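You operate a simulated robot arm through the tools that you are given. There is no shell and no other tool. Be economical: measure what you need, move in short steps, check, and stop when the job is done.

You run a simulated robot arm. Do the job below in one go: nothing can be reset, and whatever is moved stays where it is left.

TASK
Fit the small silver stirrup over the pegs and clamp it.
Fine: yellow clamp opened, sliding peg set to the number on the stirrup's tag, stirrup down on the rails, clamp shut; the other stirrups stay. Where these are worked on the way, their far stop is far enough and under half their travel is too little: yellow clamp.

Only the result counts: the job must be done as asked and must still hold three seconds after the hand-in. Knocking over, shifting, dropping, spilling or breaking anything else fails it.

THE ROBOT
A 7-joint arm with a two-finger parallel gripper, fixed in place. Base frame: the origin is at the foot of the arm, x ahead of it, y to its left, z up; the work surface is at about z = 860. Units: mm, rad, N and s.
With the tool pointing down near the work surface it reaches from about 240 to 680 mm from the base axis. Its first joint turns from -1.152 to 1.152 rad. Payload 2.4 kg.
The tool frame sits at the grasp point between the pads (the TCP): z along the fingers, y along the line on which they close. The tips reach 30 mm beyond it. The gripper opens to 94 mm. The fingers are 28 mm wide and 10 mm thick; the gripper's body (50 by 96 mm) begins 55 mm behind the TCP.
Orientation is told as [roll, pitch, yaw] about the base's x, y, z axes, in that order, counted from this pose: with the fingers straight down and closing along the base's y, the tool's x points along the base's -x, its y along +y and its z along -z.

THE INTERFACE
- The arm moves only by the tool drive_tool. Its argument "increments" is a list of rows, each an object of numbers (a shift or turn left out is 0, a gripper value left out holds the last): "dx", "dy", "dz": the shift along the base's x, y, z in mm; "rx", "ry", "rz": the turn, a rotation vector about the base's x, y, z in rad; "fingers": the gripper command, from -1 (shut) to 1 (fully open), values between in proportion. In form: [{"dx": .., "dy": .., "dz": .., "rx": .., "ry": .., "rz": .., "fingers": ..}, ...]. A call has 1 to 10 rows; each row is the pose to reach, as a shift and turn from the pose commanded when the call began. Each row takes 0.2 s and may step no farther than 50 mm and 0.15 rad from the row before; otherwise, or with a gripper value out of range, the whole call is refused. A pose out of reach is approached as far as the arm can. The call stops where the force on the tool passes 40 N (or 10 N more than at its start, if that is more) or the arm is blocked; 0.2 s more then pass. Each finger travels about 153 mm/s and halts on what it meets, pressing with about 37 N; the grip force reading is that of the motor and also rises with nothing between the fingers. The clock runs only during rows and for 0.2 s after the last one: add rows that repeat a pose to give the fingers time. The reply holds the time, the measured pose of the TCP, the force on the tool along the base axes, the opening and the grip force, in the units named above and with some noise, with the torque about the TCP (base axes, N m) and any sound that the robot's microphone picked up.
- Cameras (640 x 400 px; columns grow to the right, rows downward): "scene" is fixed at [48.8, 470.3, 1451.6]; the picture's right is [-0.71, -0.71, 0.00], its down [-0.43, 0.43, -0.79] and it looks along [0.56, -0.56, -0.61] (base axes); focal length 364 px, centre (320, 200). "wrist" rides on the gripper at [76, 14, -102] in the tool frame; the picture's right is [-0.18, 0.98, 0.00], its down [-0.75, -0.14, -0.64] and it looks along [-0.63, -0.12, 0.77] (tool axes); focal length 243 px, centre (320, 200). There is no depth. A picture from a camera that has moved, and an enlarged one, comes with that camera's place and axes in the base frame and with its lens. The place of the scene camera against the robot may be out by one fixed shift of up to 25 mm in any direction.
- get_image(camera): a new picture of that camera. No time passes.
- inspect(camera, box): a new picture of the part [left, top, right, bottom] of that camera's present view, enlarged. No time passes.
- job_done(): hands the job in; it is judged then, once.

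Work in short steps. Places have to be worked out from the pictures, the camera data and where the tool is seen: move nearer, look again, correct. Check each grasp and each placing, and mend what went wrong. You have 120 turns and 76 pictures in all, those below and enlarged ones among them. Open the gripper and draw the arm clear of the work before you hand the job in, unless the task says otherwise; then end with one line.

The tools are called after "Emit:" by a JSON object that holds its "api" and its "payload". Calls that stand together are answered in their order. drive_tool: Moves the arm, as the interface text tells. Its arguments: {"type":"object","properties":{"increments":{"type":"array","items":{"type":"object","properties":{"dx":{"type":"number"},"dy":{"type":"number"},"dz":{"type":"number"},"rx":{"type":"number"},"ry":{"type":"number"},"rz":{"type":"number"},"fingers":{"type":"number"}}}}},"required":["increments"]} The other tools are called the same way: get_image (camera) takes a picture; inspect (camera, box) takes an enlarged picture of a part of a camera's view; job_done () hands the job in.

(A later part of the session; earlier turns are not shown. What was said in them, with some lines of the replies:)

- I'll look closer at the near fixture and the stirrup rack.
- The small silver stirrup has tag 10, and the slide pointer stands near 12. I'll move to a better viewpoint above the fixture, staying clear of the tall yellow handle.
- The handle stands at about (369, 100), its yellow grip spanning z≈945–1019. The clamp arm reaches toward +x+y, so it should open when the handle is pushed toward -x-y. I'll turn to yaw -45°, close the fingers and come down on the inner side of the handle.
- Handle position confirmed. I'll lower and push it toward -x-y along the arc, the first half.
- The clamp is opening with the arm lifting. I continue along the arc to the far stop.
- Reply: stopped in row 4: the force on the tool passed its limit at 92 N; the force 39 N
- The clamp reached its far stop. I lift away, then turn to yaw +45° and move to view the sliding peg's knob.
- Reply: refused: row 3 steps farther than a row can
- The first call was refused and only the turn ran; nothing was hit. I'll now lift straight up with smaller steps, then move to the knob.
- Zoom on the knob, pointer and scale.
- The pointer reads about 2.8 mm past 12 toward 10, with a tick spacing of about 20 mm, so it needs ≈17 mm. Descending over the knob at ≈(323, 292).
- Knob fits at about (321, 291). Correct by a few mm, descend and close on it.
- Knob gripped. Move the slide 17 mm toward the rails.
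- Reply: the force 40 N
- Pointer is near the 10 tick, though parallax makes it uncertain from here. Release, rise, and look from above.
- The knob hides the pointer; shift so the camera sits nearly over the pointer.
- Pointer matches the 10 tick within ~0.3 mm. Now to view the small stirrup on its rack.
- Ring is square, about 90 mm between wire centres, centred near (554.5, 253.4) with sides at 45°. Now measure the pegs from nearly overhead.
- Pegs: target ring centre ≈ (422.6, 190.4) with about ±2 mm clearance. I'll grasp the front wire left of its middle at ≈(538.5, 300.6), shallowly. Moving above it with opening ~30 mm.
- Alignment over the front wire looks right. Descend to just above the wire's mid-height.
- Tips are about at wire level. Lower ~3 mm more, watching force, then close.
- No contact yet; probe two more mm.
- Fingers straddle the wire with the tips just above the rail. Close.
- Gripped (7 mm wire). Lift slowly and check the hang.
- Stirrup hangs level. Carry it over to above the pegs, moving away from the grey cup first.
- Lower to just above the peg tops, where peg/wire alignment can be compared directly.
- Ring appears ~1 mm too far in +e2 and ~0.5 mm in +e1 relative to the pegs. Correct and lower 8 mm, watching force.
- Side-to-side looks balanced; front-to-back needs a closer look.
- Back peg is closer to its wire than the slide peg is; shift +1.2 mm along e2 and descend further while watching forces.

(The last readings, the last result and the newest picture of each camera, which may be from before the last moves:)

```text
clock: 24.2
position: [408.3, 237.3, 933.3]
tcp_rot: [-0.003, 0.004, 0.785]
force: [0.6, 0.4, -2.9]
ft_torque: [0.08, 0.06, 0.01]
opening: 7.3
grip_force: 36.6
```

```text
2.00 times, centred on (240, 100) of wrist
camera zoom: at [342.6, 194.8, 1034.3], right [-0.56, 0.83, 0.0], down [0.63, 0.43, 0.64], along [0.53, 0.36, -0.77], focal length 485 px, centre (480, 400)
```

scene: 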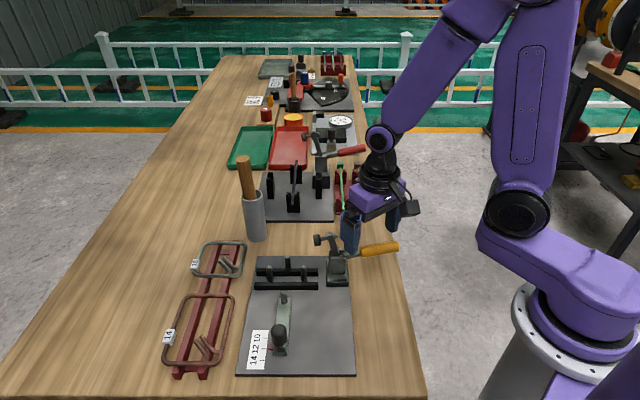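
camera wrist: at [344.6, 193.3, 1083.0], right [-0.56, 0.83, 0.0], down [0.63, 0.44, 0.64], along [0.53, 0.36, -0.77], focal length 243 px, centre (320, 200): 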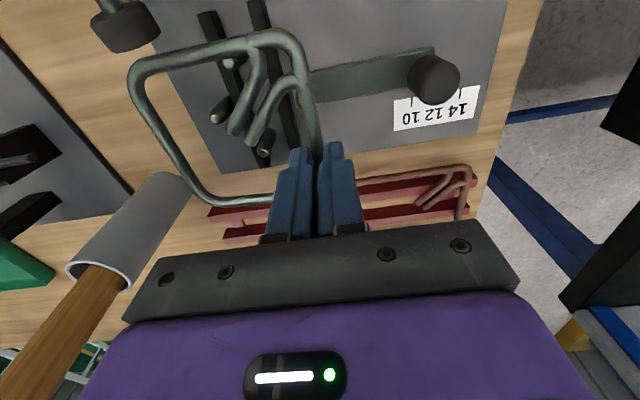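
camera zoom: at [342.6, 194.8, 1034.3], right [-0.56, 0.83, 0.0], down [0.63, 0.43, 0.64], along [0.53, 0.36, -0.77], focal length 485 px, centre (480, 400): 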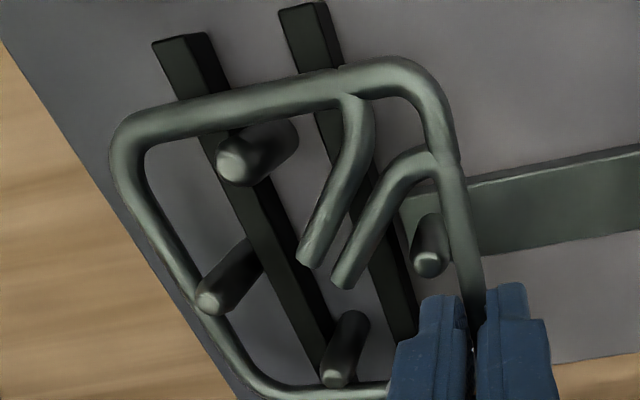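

No contact force; continue lowering in small steps until it seats.

Emit:
{"api": "drive_tool", "payload": {"increments": [{"dz": -3}, {"dz": -6}, {"dz": -9}]}}

Emit:
{"api": "inspect", "payload": {"camera": "wrist", "box": [100, 0, 380, 200]}}

Emit:
{"api": "inspect", "payload": {"camera": "scene", "box": [240, 220, 340, 300]}}

```text
clock: 25.0
position: [407.2, 237.0, 924.3]
tcp_rot: [-0.004, 0.004, 0.785]
force: [-0.5, 0.1, -0.2]
ft_torque: [-0.06, 0.02, -0.04]
opening: 6.8
grip_force: 36.9
```

```text
2.00 times, centred on (240, 100) of wrist
camera zoom: at [343.2, 194.2, 1025.7], right [-0.56, 0.83, 0.0], down [0.63, 0.43, 0.64], along [0.53, 0.36, -0.77], focal length 485 px, centre (480, 400)
```

zoom: 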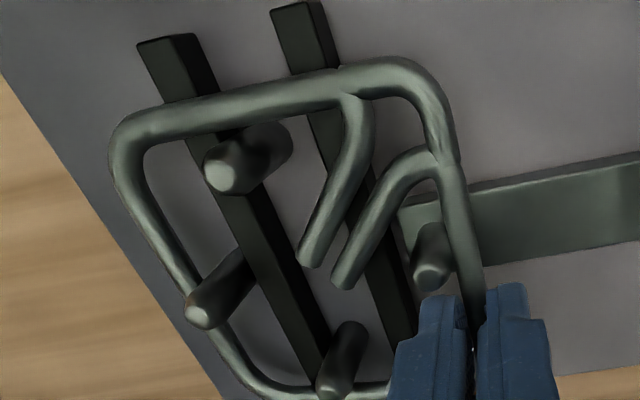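

```text
5.00 times, centred on (290, 260) of scene
camera zoom: at [48.8, 470.3, 1451.6], right [-0.71, -0.71, 0.0], down [-0.43, 0.43, -0.79], along [0.56, -0.56, -0.61], focal length 1818 px, centre (470, -100)
```

zoom: 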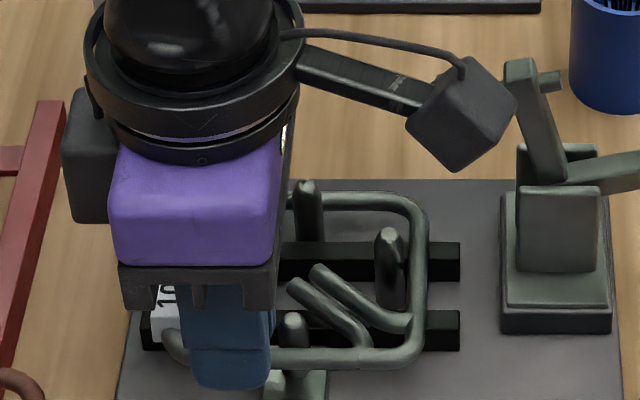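

All four pegs are inside the ring now. Continue down.

Emit:
{"api": "drive_tool", "payload": {"increments": [{"dz": -2}, {"dz": -4}, {"dz": -6}]}}

```text
clock: 25.8
position: [408.0, 235.7, 918.6]
tcp_rot: [-0.003, 0.002, 0.784]
force: [-0.1, -0.7, -0.4]
ft_torque: [-0.02, 0.01, -0.03]
opening: 7.2
grip_force: 37.3
```

Emit:
{"api": "inspect", "payload": {"camera": "wrist", "box": [100, 0, 380, 200]}}

Emit:
{"api": "inspect", "payload": {"camera": "scene", "box": [260, 240, 320, 300]}}

```text
2.00 times, centred on (240, 100) of wrist
camera zoom: at [343.5, 194.1, 1019.3], right [-0.56, 0.83, 0.0], down [0.63, 0.43, 0.64], along [0.53, 0.36, -0.77], focal length 485 px, centre (480, 400)
```

zoom: 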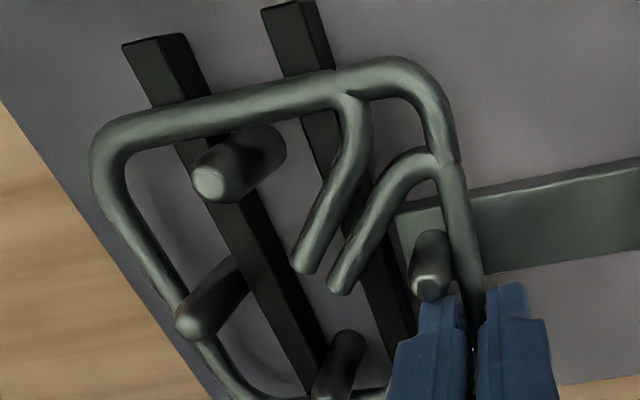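

```text
6.67 times, centred on (290, 270) of scene
camera zoom: at [48.8, 470.3, 1451.6], right [-0.71, -0.71, 0.0], down [-0.43, 0.43, -0.79], along [0.56, -0.56, -0.61], focal length 2424 px, centre (520, -267)
```

zoom: 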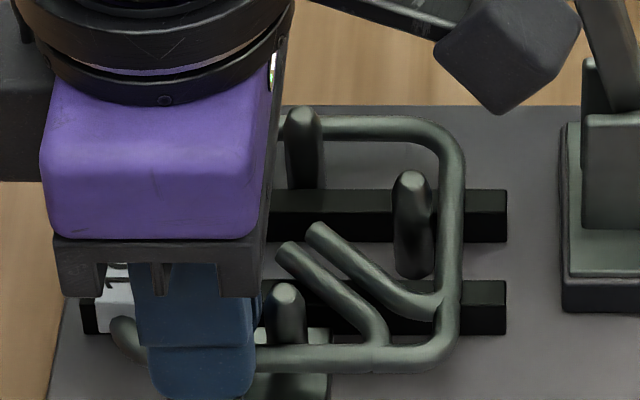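

The ring's back edge has started rising in the grip, so it probably already rests on the rails and I am pushing the front below. Raise 5 mm and look.

Emit:
{"api": "drive_tool", "payload": {"increments": [{"dz": 2}, {"dz": 4.5}, {"dz": 4.5}]}}

Emit:
{"api": "inspect", "payload": {"camera": "wrist", "box": [100, 0, 380, 200]}}

Emit:
{"api": "inspect", "payload": {"camera": "scene", "box": [260, 240, 320, 300]}}

```text
clock: 26.6
position: [407.5, 236.1, 924.2]
tcp_rot: [-0.003, 0.005, 0.783]
force: [0.0, 0.4, -3.4]
ft_torque: [0.04, 0.03, 0.01]
opening: 7.4
grip_force: 37.0
```

```text
2.00 times, centred on (240, 100) of wrist
camera zoom: at [343.3, 194.4, 1023.9], right [-0.56, 0.83, 0.0], down [0.63, 0.43, 0.64], along [0.53, 0.36, -0.77], focal length 485 px, centre (480, 400)
```

zoom: 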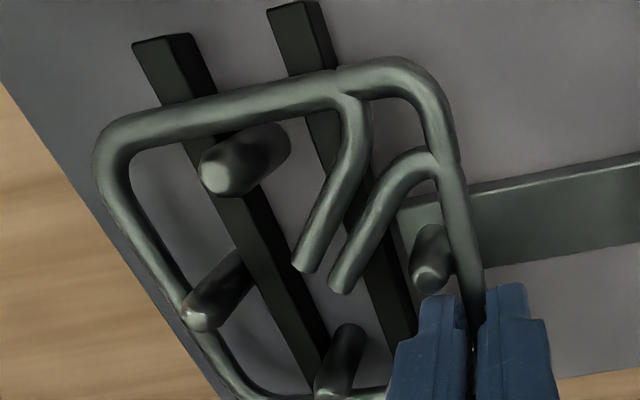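

```text
6.67 times, centred on (290, 270) of scene
camera zoom: at [48.8, 470.3, 1451.6], right [-0.71, -0.71, 0.0], down [-0.43, 0.43, -0.79], along [0.56, -0.56, -0.61], focal length 2424 px, centre (520, -267)
```

zoom: 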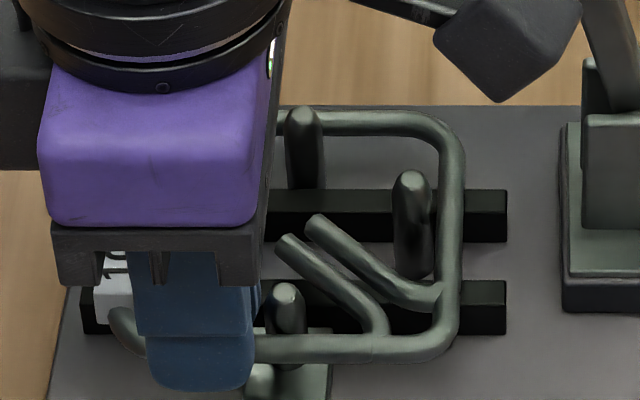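

The weight is back in hand, so contact is a few mm lower. Lower again in small steps to find it.

Emit:
{"api": "drive_tool", "payload": {"increments": [{"dz": -1.5}, {"dz": -3}]}}

Emit:
{"api": "drive_tool", "payload": {"increments": [{"dz": -1}, {"dz": -1.5}]}}

```text
clock: 27.2
position: [407.9, 237.5, 920.5]
tcp_rot: [-0.004, 0.001, 0.784]
force: [1.2, 0.0, 0.4]
ft_torque: [-0.09, 0.05, 0.0]
opening: 7.0
grip_force: 36.6
```

```text
clock: 27.8
position: [406.7, 237.1, 918.2]
tcp_rot: [-0.004, 0.003, 0.783]
force: [-0.1, 0.1, -0.1]
ft_torque: [0.03, -0.07, 0.04]
opening: 7.3
grip_force: 37.1
```

Supported now. Release with a small opening, then lift straight up and look.

Emit:
{"api": "drive_tool", "payload": {"increments": [{"fingers": -0.62}, {"fingers": -0.62}, {"fingers": -0.62}]}}

Emit:
{"api": "inspect", "payload": {"camera": "wrist", "box": [100, 0, 380, 200]}}

Emit:
{"api": "inspect", "payload": {"camera": "scene", "box": [260, 240, 320, 300]}}

```text
clock: 28.6
position: [406.5, 237.9, 918.3]
tcp_rot: [-0.005, 0.002, 0.783]
force: [0.3, -0.2, -0.5]
ft_torque: [0.0, 0.01, -0.03]
opening: 17.9
grip_force: 0.0
```

```text
2.00 times, centred on (240, 100) of wrist
camera zoom: at [342.8, 194.3, 1019.6], right [-0.56, 0.83, 0.0], down [0.63, 0.43, 0.64], along [0.53, 0.36, -0.77], focal length 485 px, centre (480, 400)
```

zoom: 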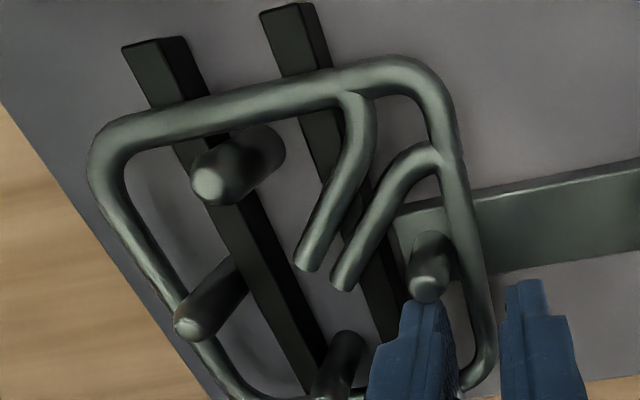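

```text
6.67 times, centred on (290, 270) of scene
camera zoom: at [48.8, 470.3, 1451.6], right [-0.71, -0.71, 0.0], down [-0.43, 0.43, -0.79], along [0.56, -0.56, -0.61], focal length 2424 px, centre (520, -267)
```

zoom: 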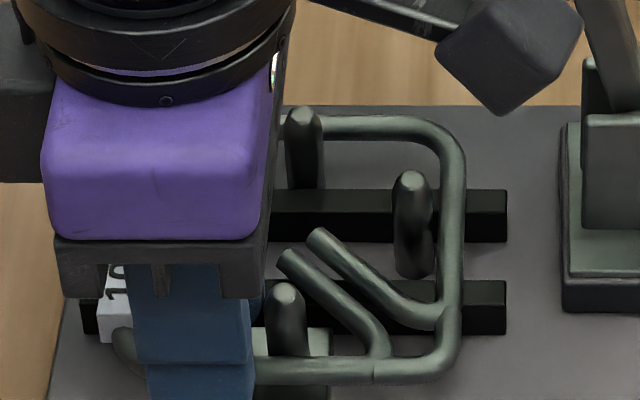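

Front side dropped a few mm on release. Lift the hand straight up and look at how the ring lies.

Emit:
{"api": "drive_tool", "payload": {"increments": [{"dz": 10}, {"dz": 35}, {"dz": 70}, {"dx": 20, "dy": 20, "dz": 95}]}}

Emit:
{"api": "inspect", "payload": {"camera": "wrist", "box": [160, 0, 400, 150]}}

Emit:
{"api": "inspect", "payload": {"camera": "scene", "box": [250, 230, 330, 300]}}

```text
clock: 29.6
position: [428.4, 259.2, 1014.1]
tcp_rot: [-0.004, 0.003, 0.783]
force: [0.8, -0.4, -0.3]
ft_torque: [0.02, 0.03, 0.01]
opening: 17.8
grip_force: 0.1
```

```text
2.67 times, centred on (280, 75) of wrist
camera zoom: at [364.5, 215.9, 1114.9], right [-0.56, 0.83, 0.0], down [0.63, 0.43, 0.64], along [0.53, 0.36, -0.77], focal length 647 px, centre (427, 533)
```

zoom: 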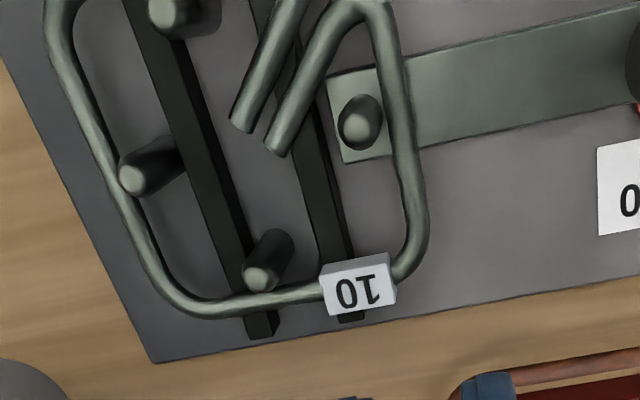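

```text
5.71 times, centred on (290, 265) of scene
camera zoom: at [48.8, 470.3, 1451.6], right [-0.71, -0.71, 0.0], down [-0.43, 0.43, -0.79], along [0.56, -0.56, -0.61], focal length 2078 px, centre (491, -171)
```

zoom: 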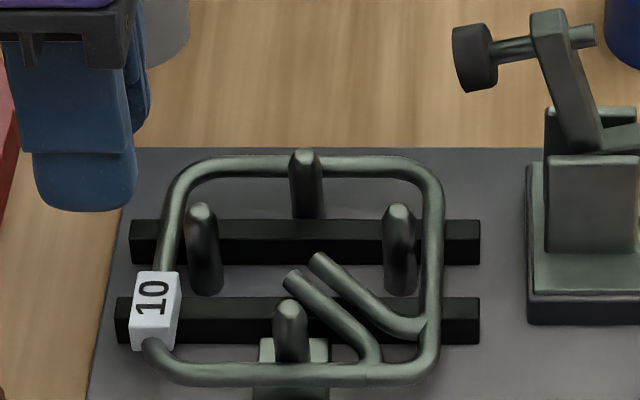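

The stirrup looks flat on the rails with all pegs inside. Next, the clamp: first push the raised clamp arm back over toward the ring with closed fingers. Moving high to its rear side.

Emit:
{"api": "drive_tool", "payload": {"increments": [{"dz": 40, "fingers": -1}, {"dx": -10, "dy": -30, "dz": 60, "fingers": -1}, {"dx": -25, "dy": -68, "dz": 60, "fingers": -1}, {"dx": -42, "dy": -105, "dz": 60, "fingers": -1}, {"dx": -60, "dy": -142, "dz": 60, "fingers": -1}, {"dx": -78, "dy": -175, "dz": 56, "fingers": -1}]}}

Emit:
{"api": "get_image", "payload": {"camera": "wrist"}}

Emit:
{"api": "inspect", "payload": {"camera": "scene", "box": [240, 150, 420, 300]}}

```text
clock: 31.0
position: [349.0, 79.8, 1068.0]
tcp_rot: [-0.002, 0.002, 0.785]
force: [-1.2, -0.8, 0.2]
ft_torque: [-0.01, -0.01, 0.01]
opening: 0.0
grip_force: 33.2
```

```text
22 pictures are left
camera wrist: at [285.1, 37.6, 1169.0], right [-0.56, 0.83, 0.0], down [0.63, 0.44, 0.64], along [0.53, 0.36, -0.77], focal length 243 px, centre (320, 200)
```

wrist: 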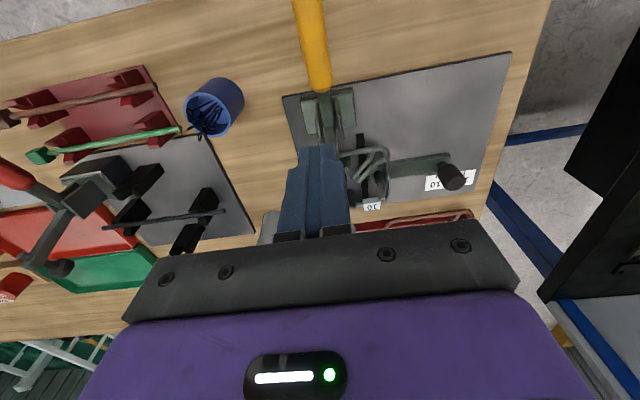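

```text
2.67 times, centred on (330, 225) of scene
camera zoom: at [48.8, 470.3, 1451.7], right [-0.71, -0.71, 0.0], down [-0.43, 0.43, -0.79], along [0.56, -0.56, -0.61], focal length 970 px, centre (293, 133)
```

zoom: 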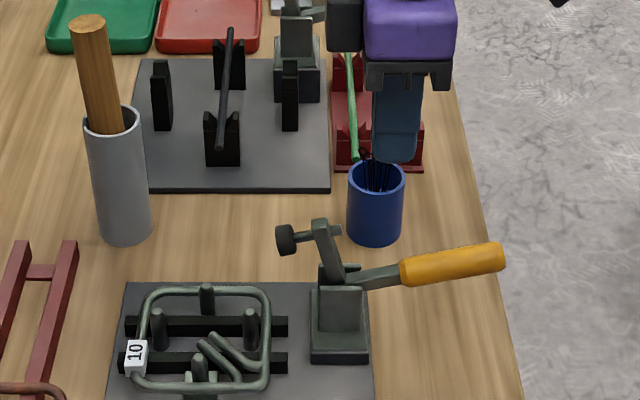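

Fingers are lined up (e2≈189) behind the arm. Descend behind it.

Emit:
{"api": "drive_tool", "payload": {"increments": [{"dz": -40}, {"dz": -75}, {"dz": -90}]}}

Emit:
{"api": "inspect", "payload": {"camera": "scene", "box": [270, 170, 410, 300]}}

```text
clock: 31.8
position: [349.1, 82.5, 978.6]
tcp_rot: [-0.003, -0.001, 0.784]
force: [-0.3, -0.5, 0.3]
ft_torque: [0.0, -0.01, -0.02]
opening: 0.0
grip_force: 32.7
```

```text
3.08 times, centred on (340, 235) of scene
camera zoom: at [48.8, 470.3, 1451.6], right [-0.71, -0.71, 0.0], down [-0.43, 0.43, -0.79], along [0.56, -0.56, -0.61], focal length 1119 px, centre (258, 92)
```

zoom: 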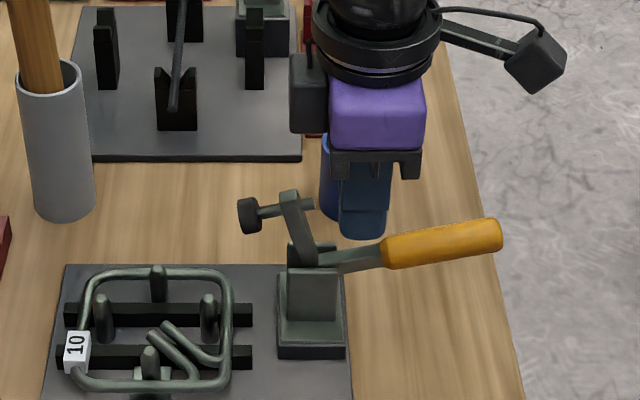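

Positioned between arm and handle. Push the arm over toward +e1.

Emit:
{"api": "drive_tool", "payload": {"increments": [{"dx": 6, "dy": 6}, {"dx": 12, "dy": 12}, {"dx": 18.4, "dy": 18.4}, {"dx": 24.7, "dy": 24.7, "dz": -1}, {"dx": 30.4, "dy": 30.4, "dz": -6}, {"dx": 35.4, "dy": 35.4, "dz": -13}]}}

Emit:
{"api": "inspect", "payload": {"camera": "scene", "box": [270, 170, 410, 300]}}

```text
clock: 33.2
position: [383.8, 118.2, 966.8]
tcp_rot: [-0.003, 0.0, 0.784]
force: [-1.0, -0.8, 2.1]
ft_torque: [0.01, 0.02, 0.03]
opening: 0.1
grip_force: 33.2
```

```text
3.08 times, centred on (340, 235) of scene
camera zoom: at [48.8, 470.3, 1451.7], right [-0.71, -0.71, 0.0], down [-0.43, 0.43, -0.79], along [0.56, -0.56, -0.61], focal length 1119 px, centre (258, 92)
```

zoom: 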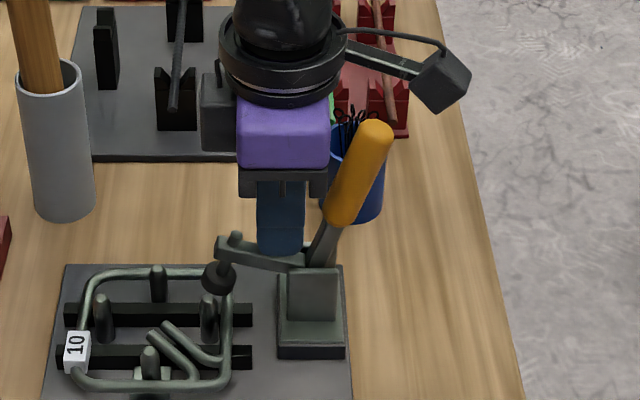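

The arm swung nearly down; handle leans ~18°. Now lift, go round to the handle's outer side.

Emit:
{"api": "drive_tool", "payload": {"increments": [{"dz": 40}, {"dz": 80}, {"dz": 112}, {"dx": -25, "dy": -25, "dz": 112}, {"dx": -52, "dy": -52, "dz": 112}, {"dx": -76, "dy": -76, "dz": 112}, {"dx": -76, "dy": -76, "dz": 75}, {"dx": -76, "dy": -76, "dz": 36}]}}

Emit:
{"api": "inspect", "payload": {"camera": "scene", "box": [270, 170, 410, 300]}}

```text
clock: 35.0
position: [308.8, 42.2, 1001.4]
tcp_rot: [-0.005, 0.003, 0.783]
force: [0.0, 0.2, 0.7]
ft_torque: [0.02, 0.01, 0.03]
opening: 0.0
grip_force: 32.9
```

```text
3.08 times, centred on (340, 235) of scene
camera zoom: at [48.8, 470.3, 1451.6], right [-0.71, -0.71, 0.0], down [-0.43, 0.43, -0.79], along [0.56, -0.56, -0.61], focal length 1119 px, centre (258, 92)
```

zoom: 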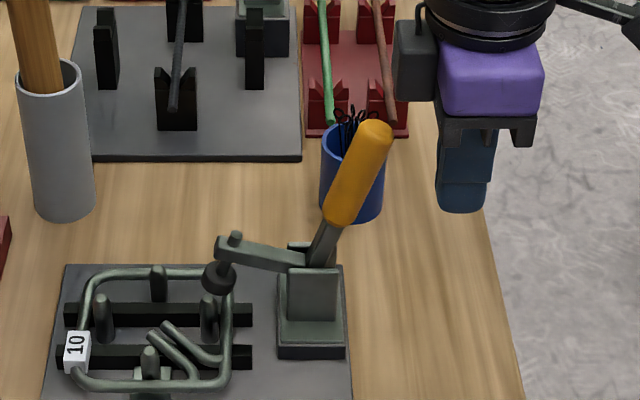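

Now push the handle toward +e1 to vertical until the stop.

Emit:
{"api": "drive_tool", "payload": {"increments": [{"dx": 12, "dy": 12}, {"dx": 22, "dy": 22}, {"dx": 28, "dy": 28}, {"dx": 33, "dy": 33}, {"dx": 37, "dy": 37}, {"dx": 40, "dy": 40}, {"dx": 43, "dy": 43}, {"dx": 46, "dy": 46}]}}

Emit:
{"api": "inspect", "payload": {"camera": "scene", "box": [250, 180, 390, 310]}}

```text
clock: 36.9
position: [350.6, 81.8, 1001.1]
tcp_rot: [0.001, 0.021, 0.779]
force: [-7.4, -7.7, 1.9]
ft_torque: [0.23, -0.25, 0.03]
opening: 0.0
grip_force: 32.9
stopped in row 8: the force on the tool passed its limit at 42 N (the readings are from after the stop); the commanded pose is now the measured one
```

```text
3.08 times, centred on (320, 245) of scene
camera zoom: at [48.6, 470.1, 1451.7], right [-0.71, -0.71, 0.0], down [-0.43, 0.43, -0.79], along [0.56, -0.56, -0.61], focal length 1119 px, centre (320, 62)
```

zoom: 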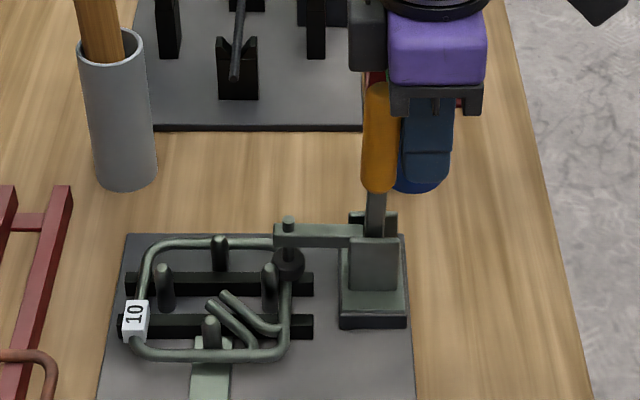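

Handle upright and the presser bears on the stirrup. Back off and inspect.

Emit:
{"api": "drive_tool", "payload": {"increments": [{"dx": -15, "dy": -15, "ry": -0.02}, {"dx": -35, "dy": -35, "dz": 10, "ry": -0.02}, {"dx": -40, "dy": -40, "dz": 50, "ry": -0.02}, {"dx": -40, "dy": -40, "dz": 95, "ry": -0.02, "fingers": 0.5}, {"dx": -40, "dy": -40, "dz": 120, "ry": -0.02, "fingers": 1}]}}

Emit:
{"api": "inspect", "payload": {"camera": "scene", "box": [240, 200, 360, 300]}}

Emit:
{"api": "inspect", "payload": {"camera": "scene", "box": [230, 300, 310, 380]}}

Emit:
{"api": "get_image", "payload": {"camera": "scene"}}

```text
clock: 38.1
position: [311.5, 44.6, 1122.8]
tcp_rot: [-0.013, 0.003, 0.779]
force: [0.4, 0.4, 0.7]
ft_torque: [0.03, -0.01, 0.03]
opening: 93.8
grip_force: 0.0
```

```text
4.00 times, centred on (300, 250) of scene
camera zoom: at [48.8, 470.3, 1451.6], right [-0.71, -0.71, 0.0], down [-0.43, 0.43, -0.79], along [0.56, -0.56, -0.61], focal length 1454 px, centre (400, 0)
```

zoom: 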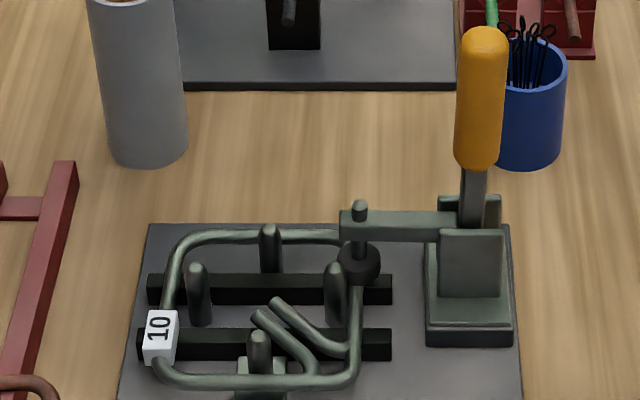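

```text
5.00 times, centred on (270, 340) of scene
camera zoom: at [48.8, 470.3, 1451.6], right [-0.71, -0.71, 0.0], down [-0.43, 0.43, -0.79], along [0.56, -0.56, -0.61], focal length 1818 px, centre (570, -500)
```

zoom: 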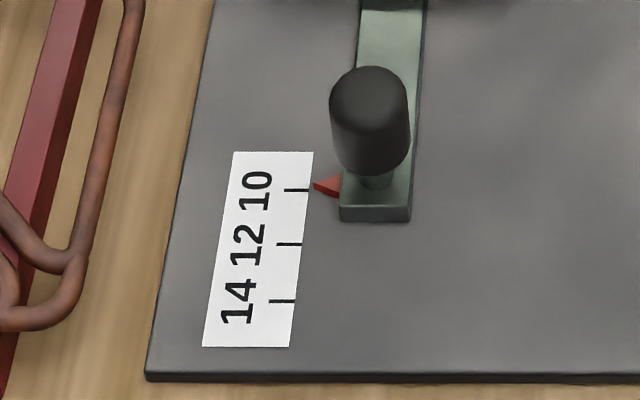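

```text
14 pictures are left
```

scene: 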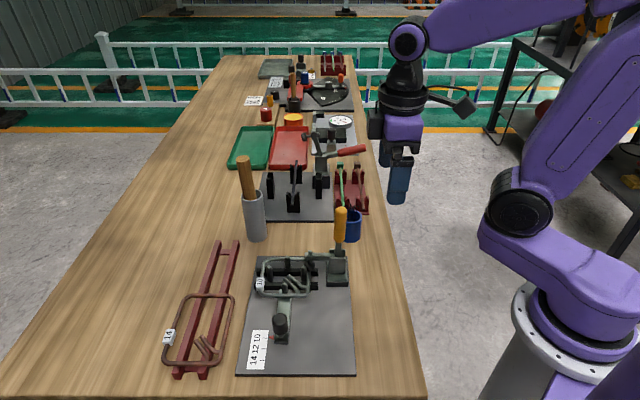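

Clamp shut on the stirrup, pointer still at 10, the other stirrup untouched, and the arm is clear. Handing in.

Emit:
{"api": "job_done", "payload": {}}

```text
The job is handed in.
```

The small silver stirrup, tagged 10, is down on the rails over all four pegs, with the sliding peg set to 10 and the yellow clamp shut on it. The other stirrups were not touched, and I handed the job in with the gripper open and the arm clear.
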